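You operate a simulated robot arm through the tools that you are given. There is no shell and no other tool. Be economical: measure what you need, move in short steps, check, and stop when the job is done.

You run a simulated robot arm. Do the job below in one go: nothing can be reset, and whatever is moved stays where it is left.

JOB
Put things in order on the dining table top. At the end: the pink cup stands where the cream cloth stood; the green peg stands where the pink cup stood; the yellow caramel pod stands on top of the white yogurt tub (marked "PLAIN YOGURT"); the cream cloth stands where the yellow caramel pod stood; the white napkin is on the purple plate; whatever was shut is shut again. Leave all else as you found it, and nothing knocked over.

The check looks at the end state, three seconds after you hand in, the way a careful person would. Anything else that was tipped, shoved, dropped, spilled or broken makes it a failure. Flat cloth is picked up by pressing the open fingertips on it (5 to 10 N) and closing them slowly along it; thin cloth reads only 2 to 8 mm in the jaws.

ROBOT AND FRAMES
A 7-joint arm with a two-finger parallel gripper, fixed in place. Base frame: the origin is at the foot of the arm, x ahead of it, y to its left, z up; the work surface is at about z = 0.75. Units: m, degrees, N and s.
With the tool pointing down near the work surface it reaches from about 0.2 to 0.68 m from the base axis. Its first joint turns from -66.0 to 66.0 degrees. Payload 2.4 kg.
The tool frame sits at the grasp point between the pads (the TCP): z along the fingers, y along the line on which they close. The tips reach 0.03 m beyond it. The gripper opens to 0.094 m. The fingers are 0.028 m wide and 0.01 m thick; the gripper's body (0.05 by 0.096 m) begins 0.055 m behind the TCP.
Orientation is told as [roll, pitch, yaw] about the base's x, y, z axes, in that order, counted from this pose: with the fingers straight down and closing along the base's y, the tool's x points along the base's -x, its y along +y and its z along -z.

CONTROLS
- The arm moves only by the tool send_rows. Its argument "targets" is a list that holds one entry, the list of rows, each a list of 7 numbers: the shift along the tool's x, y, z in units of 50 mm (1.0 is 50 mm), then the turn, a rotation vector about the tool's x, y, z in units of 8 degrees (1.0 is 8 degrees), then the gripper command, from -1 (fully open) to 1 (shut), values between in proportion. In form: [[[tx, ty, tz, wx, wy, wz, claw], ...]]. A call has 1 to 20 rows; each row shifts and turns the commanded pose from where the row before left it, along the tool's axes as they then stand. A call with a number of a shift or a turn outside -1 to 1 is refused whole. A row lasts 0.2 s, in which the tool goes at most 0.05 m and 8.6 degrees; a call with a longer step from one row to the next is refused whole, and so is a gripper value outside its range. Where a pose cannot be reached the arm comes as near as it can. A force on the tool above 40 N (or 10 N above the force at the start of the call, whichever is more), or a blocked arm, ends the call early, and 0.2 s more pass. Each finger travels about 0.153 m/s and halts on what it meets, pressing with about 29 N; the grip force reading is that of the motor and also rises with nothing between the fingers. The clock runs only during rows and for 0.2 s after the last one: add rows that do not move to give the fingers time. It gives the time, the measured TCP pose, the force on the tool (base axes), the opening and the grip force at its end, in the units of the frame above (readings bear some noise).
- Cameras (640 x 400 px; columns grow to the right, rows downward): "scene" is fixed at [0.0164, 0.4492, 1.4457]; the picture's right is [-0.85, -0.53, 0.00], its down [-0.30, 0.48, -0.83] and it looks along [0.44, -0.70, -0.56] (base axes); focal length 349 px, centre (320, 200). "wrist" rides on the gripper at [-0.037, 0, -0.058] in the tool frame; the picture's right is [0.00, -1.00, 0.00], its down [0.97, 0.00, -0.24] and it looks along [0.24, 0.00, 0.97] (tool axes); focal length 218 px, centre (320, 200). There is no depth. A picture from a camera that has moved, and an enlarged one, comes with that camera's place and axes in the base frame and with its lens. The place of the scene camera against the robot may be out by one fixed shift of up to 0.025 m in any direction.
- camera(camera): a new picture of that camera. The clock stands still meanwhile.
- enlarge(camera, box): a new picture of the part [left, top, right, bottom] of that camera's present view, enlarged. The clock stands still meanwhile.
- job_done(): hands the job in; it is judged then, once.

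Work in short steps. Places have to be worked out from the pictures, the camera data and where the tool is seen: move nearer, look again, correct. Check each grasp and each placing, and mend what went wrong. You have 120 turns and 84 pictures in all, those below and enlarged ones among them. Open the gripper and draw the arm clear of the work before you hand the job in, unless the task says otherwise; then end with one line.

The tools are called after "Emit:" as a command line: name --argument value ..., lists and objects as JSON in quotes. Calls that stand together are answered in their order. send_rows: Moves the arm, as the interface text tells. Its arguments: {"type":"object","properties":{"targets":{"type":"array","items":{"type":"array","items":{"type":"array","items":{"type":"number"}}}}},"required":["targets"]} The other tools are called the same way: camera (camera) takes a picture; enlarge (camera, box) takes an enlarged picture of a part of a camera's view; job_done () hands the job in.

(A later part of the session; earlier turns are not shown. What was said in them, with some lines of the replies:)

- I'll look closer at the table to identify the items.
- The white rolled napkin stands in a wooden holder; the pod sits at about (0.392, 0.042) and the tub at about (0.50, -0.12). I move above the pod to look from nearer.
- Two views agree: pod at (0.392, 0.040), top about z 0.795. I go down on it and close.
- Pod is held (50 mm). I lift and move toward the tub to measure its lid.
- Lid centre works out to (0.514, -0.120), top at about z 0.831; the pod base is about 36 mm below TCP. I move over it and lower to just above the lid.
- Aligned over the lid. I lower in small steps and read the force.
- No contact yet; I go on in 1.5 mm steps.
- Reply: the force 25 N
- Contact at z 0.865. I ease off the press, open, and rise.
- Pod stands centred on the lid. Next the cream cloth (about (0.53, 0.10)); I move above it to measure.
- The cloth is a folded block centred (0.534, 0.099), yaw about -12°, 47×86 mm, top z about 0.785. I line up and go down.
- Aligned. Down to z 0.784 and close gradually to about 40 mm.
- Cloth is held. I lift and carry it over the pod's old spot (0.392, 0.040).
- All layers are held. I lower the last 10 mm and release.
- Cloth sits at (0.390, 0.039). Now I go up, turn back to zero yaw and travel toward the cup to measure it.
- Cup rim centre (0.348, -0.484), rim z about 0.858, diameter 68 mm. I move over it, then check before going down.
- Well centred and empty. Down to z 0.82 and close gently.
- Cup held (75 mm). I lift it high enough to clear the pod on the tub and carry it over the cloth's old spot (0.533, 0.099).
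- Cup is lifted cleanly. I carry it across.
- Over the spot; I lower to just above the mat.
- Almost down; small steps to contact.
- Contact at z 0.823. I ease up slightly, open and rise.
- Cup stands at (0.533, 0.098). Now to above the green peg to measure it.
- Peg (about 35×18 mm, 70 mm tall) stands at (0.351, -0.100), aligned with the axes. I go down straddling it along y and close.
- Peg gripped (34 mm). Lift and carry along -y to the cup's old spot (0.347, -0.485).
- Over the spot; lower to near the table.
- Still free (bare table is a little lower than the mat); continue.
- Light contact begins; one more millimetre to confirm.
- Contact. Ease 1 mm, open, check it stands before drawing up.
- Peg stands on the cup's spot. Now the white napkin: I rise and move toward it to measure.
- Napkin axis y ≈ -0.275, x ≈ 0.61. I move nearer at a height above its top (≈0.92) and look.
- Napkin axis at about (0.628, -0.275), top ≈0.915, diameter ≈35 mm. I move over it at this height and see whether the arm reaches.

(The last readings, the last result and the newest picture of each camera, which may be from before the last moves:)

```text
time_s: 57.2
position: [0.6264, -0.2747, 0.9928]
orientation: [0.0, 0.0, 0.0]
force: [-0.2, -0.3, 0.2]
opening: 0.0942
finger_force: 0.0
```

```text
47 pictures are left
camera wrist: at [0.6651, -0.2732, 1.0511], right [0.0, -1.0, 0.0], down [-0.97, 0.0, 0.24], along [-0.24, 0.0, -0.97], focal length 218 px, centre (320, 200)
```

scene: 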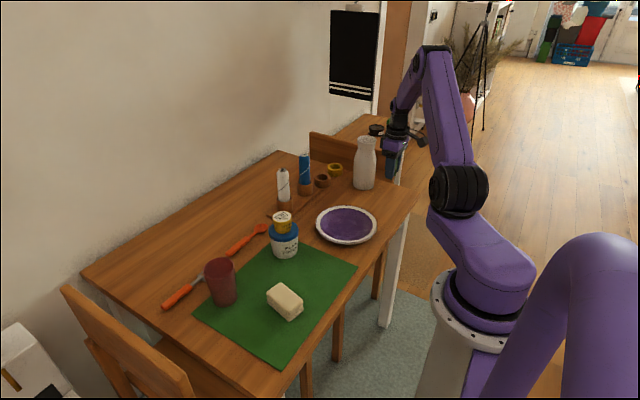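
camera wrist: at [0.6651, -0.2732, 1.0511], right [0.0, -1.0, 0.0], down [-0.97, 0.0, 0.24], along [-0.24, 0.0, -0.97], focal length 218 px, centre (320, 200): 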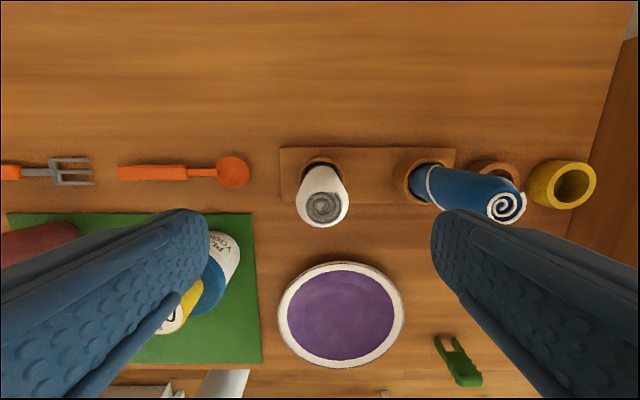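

Reach is fine; napkin at (0.628, -0.275), top z 0.92. I go down to z 0.88 and close.

Emit:
send_rows --targets '[[[-0.02, -0.01, 0.7, 0, 0, 0, -1], [0, 0, 0.8, 0, 0, 0, -1], [0, 0, 0.76, 0, 0, 0, -1], [0, 0, 0, 0, 0, 0, -0.6], [0, 0, 0, 0, 0, 0, -0.2], [0, 0, 0, 0, 0, 0, 0.1], [0, 0, 0, 0, 0, 0, 0.3], [0, 0, 0, 0, 0, 0, 0.45], [0, 0, 0, 0, 0, 0, 0.45]]]'

Emit:
enlarge --camera "scene" --box '[250, 140, 350, 230]'

```text
time_s: 59.2
position: [0.6281, -0.276, 0.88]
orientation: [0.0, 0.0, 0.1]
force: [-0.5, -0.7, 0.5]
opening: 0.0354
finger_force: 29.3
```

```text
4.44 times, centred on (300, 185) of scene
camera zoom: at [0.0165, 0.4492, 1.4457], right [-0.85, -0.53, 0.0], down [-0.3, 0.48, -0.83], along [0.44, -0.7, -0.56], focal length 1553 px, centre (409, 267)
```

zoom: 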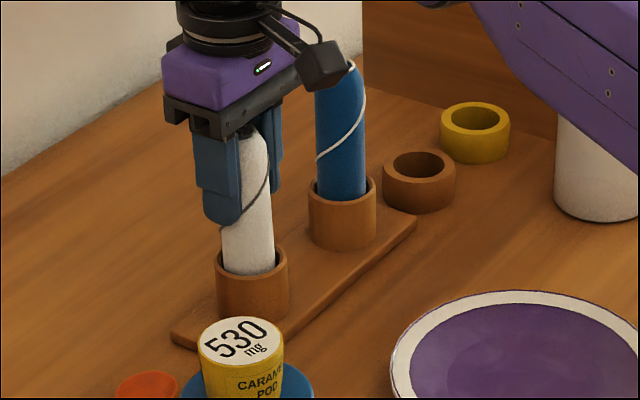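

Napkin gripped. I lift straight up slowly out of the holder.

Emit:
send_rows --targets '[[[0, 0, -0.2, 0, 0, 0, 0.45], [0, 0, -0.3, 0, 0, 0, 0.45], [0, 0, -0.4, 0, 0, 0, 0.45], [0, 0, -0.5, 0, 0, 0, 0.45], [0, 0, -0.5, 0, 0, 0, 0.45], [0, 0, 0, 0, 0, 0, 0.45]]]'

Emit:
enlarge --camera "scene" --box '[250, 120, 380, 230]'

```text
time_s: 60.6
position: [0.6311, -0.2753, 0.9757]
orientation: [0.0, 0.0, 0.1]
force: [-1.3, -0.2, -1.5]
opening: 0.0353
finger_force: 28.8
```

```text
3.64 times, centred on (315, 175) of scene
camera zoom: at [0.0165, 0.4492, 1.4457], right [-0.85, -0.53, 0.0], down [-0.3, 0.48, -0.83], along [0.44, -0.7, -0.56], focal length 1270 px, centre (338, 291)
```

zoom: 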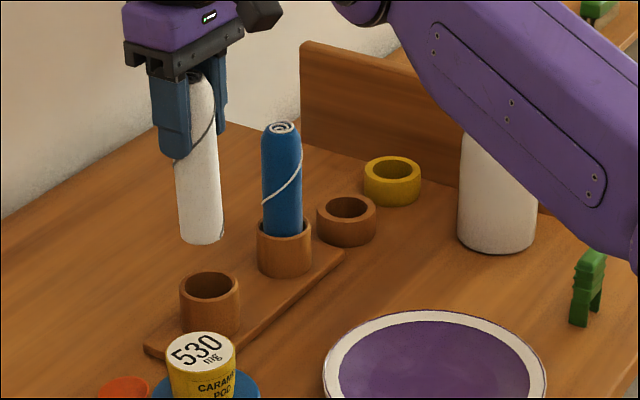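

Napkin is out, flat-bottomed, base about 119 mm below TCP. I carry it over the plate centre (0.420, -0.301).

Emit:
send_rows --targets '[[[0.84, -0.104, 0, 0, 0, 0, 0.45], [0.84, -0.104, 0, 0, 0, 0, 0.45], [0.84, -0.104, 0, 0, 0, 0, 0.45], [0.84, -0.104, 0, 0, 0, 0, 0.45], [0.86, -0.104, 0, 0, 0, 0, 0.45], [0, 0, 0.6, 0, 0, 0, 0.45], [0, 0, 0.6, 0, 0, 0, 0.45], [0, 0, 0, 0, 0, 0, 0.45]]]'

Emit:
enlarge --camera "scene" --box '[290, 150, 400, 260]'

Emit:
camera --camera "wrist"

```text
time_s: 62.4
position: [0.4187, -0.3031, 0.9129]
orientation: [-0.1, 0.0, 0.0]
force: [0.3, -0.5, 0.0]
opening: 0.0354
finger_force: 28.3
```

```text
3.64 times, centred on (345, 205) of scene
camera zoom: at [0.0165, 0.4492, 1.4457], right [-0.85, -0.53, 0.0], down [-0.3, 0.48, -0.83], along [0.44, -0.7, -0.56], focal length 1270 px, centre (229, 182)
```

zoom: 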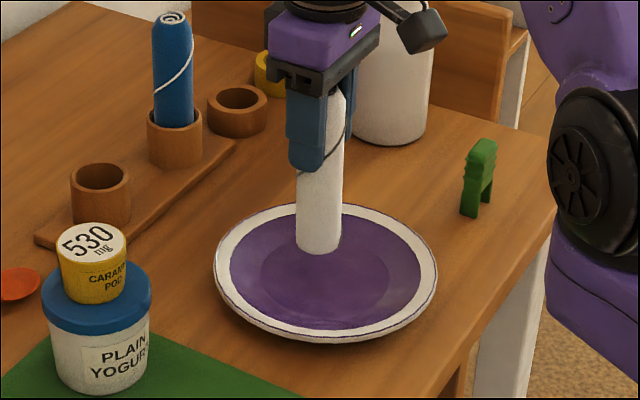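

```text
43 pictures are left
camera wrist: at [0.4569, -0.3022, 0.9725], right [0.0, -1.0, 0.0], down [-0.97, 0.0, 0.24], along [-0.24, 0.0, -0.97], focal length 218 px, centre (320, 200)
```

wrist: 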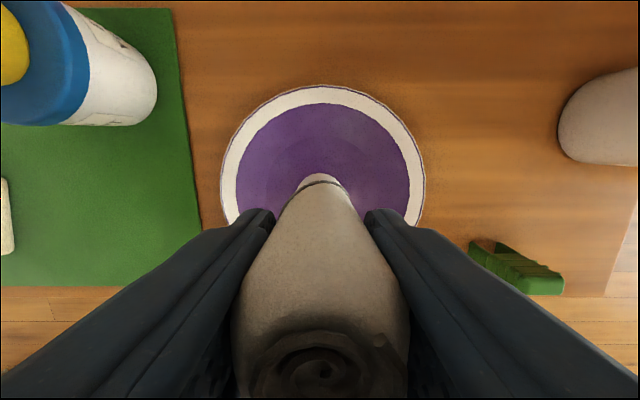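

Centred over the plate's flat well. Lower in small steps.

Emit:
send_rows --targets '[[[0, 0, 0.25, 0, 0, 0, 0.45], [0, 0, 0.2, 0, 0, 0, 0.45], [0, 0, 0.06, 0, 0, 0, 0.45], [0, 0, 0.03, 0, 0, 0, 0.45], [0, 0, 0, 0, 0, 0, 0.45]]]'

Emit:
enlarge --camera "scene" --box '[310, 180, 380, 250]'

```text
time_s: 63.6
position: [0.4191, -0.302, 0.8874]
orientation: [0.1, 0.0, 0.0]
force: [0.0, -0.4, -0.5]
opening: 0.0352
finger_force: 29.2
```

```text
5.71 times, centred on (345, 215) of scene
camera zoom: at [0.0165, 0.4492, 1.4457], right [-0.85, -0.53, 0.0], down [-0.3, 0.48, -0.83], along [0.44, -0.7, -0.56], focal length 1996 px, centre (177, 114)
```

zoom: 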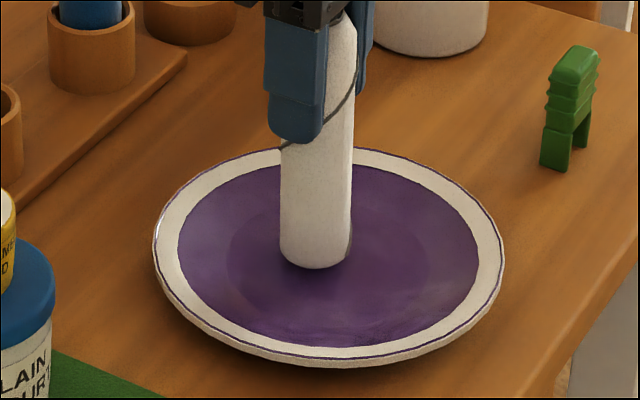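

Emit:
send_rows --targets '[[[0, 0, 0.06, 0, 0, 0, 0.45], [0, 0, 0.03, 0, 0, 0, 0.45], [0, 0, 0, 0, 0, 0, 0.45]]]'

Emit:
send_rows --targets '[[[0, 0, 0.03, 0, 0, 0, 0.45], [0, 0, 0.02, 0, 0, 0, 0.45], [0, 0, 0, 0, 0, 0, 0.45]]]'

```text
time_s: 64.4
position: [0.4183, -0.3026, 0.8834]
orientation: [0.0, 0.1, 0.0]
force: [0.5, -0.9, -0.4]
opening: 0.0354
finger_force: 29.2
```

```text
time_s: 65.2
position: [0.4192, -0.3029, 0.8811]
orientation: [0.0, 0.0, 0.0]
force: [1.5, -0.4, -0.1]
opening: 0.0353
finger_force: 28.9
```

No contact yet (z 0.881); continue in small steps.

Emit:
send_rows --targets '[[[0, 0, 0.03, 0, 0, 0, 0.45], [0, 0, 0.02, 0, 0, 0, 0.45], [0, 0, 0, 0, 0, 0, 0.45]]]'

```text
time_s: 66.0
position: [0.4195, -0.3018, 0.879]
orientation: [0.1, 0.0, 0.0]
force: [-0.8, 1.6, 9.8]
opening: 0.0354
finger_force: 29.2
```

Contact (9.8 N). I ease half a millimetre and open only a little, then check that it stands.

Emit:
send_rows --targets '[[[0, 0, -0.01, 0, 0, 0, 0.45], [0, 0, 0, 0, 0, 0, 0.3], [0, 0, 0, 0, 0, 0, 0.2], [0, 0, 0, 0, 0, 0, 0.1], [0, 0, 0, 0, 0, 0, 0.1], [0, 0, 0, 0, 0, 0, 0.1]]]'

Emit:
enlarge --camera "scene" --box '[310, 160, 380, 250]'

Emit:
camera --camera "wrist"

```text
time_s: 67.4
position: [0.4192, -0.3018, 0.8792]
orientation: [0.0, 0.1, 0.0]
force: [-0.3, -1.0, -0.2]
opening: 0.0423
finger_force: 0.1
```

```text
4.44 times, centred on (345, 205) of scene
camera zoom: at [0.0164, 0.4492, 1.4457], right [-0.85, -0.53, 0.0], down [-0.3, 0.48, -0.83], along [0.44, -0.7, -0.56], focal length 1553 px, centre (209, 178)
```

zoom: 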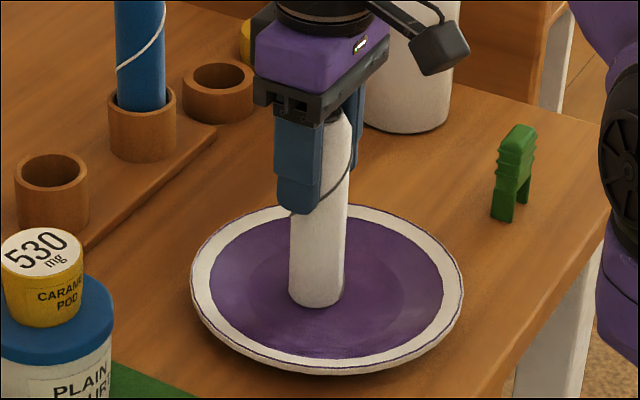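

```text
40 pictures are left
camera wrist: at [0.4566, -0.3012, 0.9371], right [0.0, -1.0, 0.0], down [-0.97, 0.0, 0.24], along [-0.24, 0.0, -0.97], focal length 218 px, centre (320, 200)
```

wrist: 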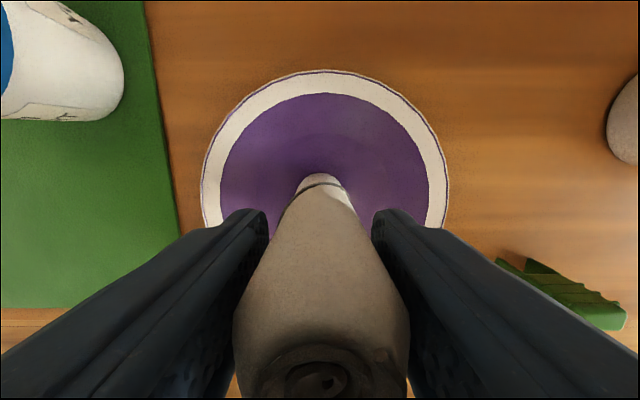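

It stands freely between the open fingers. Open fully, wait, and rise straight up.

Emit:
send_rows --targets '[[[0, 0, 0, 0, 0, 0, -0.2], [0, 0, 0, 0, 0, 0, -0.5], [0, 0, 0, 0, 0, 0, -0.8], [0, 0, 0, 0, 0, 0, -0.8], [0, 0, -0.2, 0, 0, 0, -0.8], [0, 0, -0.4, 0, 0, 0, -0.8], [0, 0, -0.7, 0, 0, 0, -0.8], [0, 0, -0.9, 0, 0, 0, -0.8], [0, 0, -0.9, 0, 0, 0, -0.8], [0, 0, -0.9, 0, 0, 0, -0.8], [0, 0, 0, 0, 0, 0, -0.8]]]'

Emit:
camera --camera "scene"

Emit:
camera --camera "wrist"

```text
time_s: 69.8
position: [0.4178, -0.3025, 1.0784]
orientation: [0.0, 0.0, -0.1]
force: [-1.2, -0.4, 0.5]
opening: 0.0848
finger_force: 0.0
```

```text
39 pictures are left
```

scene: 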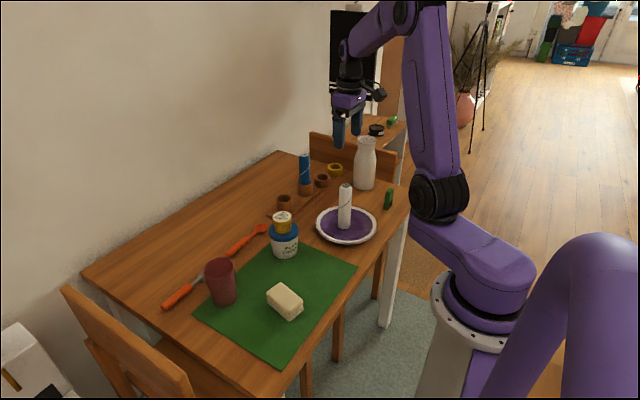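

```text
38 pictures are left
camera wrist: at [0.4557, -0.301, 1.1369], right [0.0, -1.0, 0.0], down [-0.97, 0.0, 0.24], along [-0.24, 0.0, -0.97], focal length 218 px, centre (320, 200)
```

wrist: 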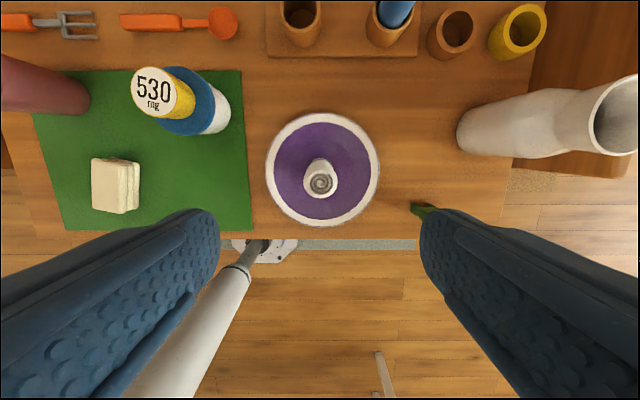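

All placed. I check the green thing on the side table, to be sure I moved the right peg, and verify the table once more.

Emit:
enlarge --camera "scene" --box '[330, 100, 430, 170]'

Emit:
enlarge --camera "scene" --box '[150, 140, 410, 330]'

```text
5.71 times, centred on (380, 135) of scene
camera zoom: at [0.0164, 0.4492, 1.4457], right [-0.85, -0.53, 0.0], down [-0.3, 0.48, -0.83], along [0.44, -0.7, -0.56], focal length 1996 px, centre (-23, 571)
```

zoom: 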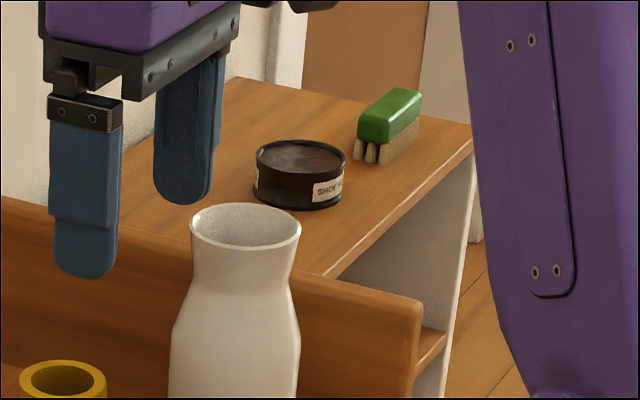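

```text
2.11 times, centred on (280, 235) of scene
camera zoom: at [0.0164, 0.4492, 1.4457], right [-0.85, -0.53, 0.0], down [-0.3, 0.48, -0.83], along [0.44, -0.7, -0.56], focal length 736 px, centre (404, 126)
```

zoom: 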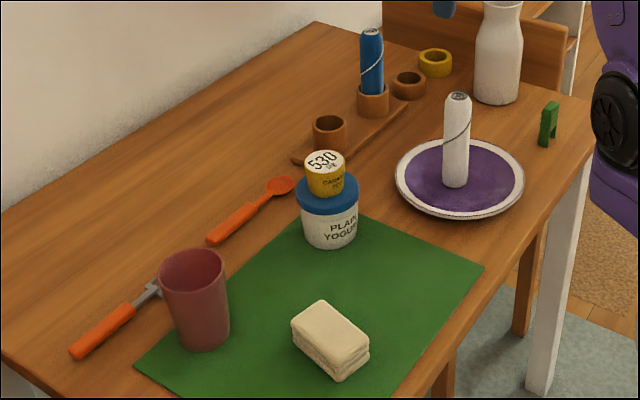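

The green thing is a shoe brush on another table. Everything on the dining table is in place and the arm is clear with the gripper open, so I hand in.

Emit:
job_done

```text
The job is handed in.
```

The job is handed in: the cup, peg, pod and cloth are on their named spots, the white napkin stands upright on the purple plate, the yogurt lid was never opened, and nothing looked knocked over in the last pictures.
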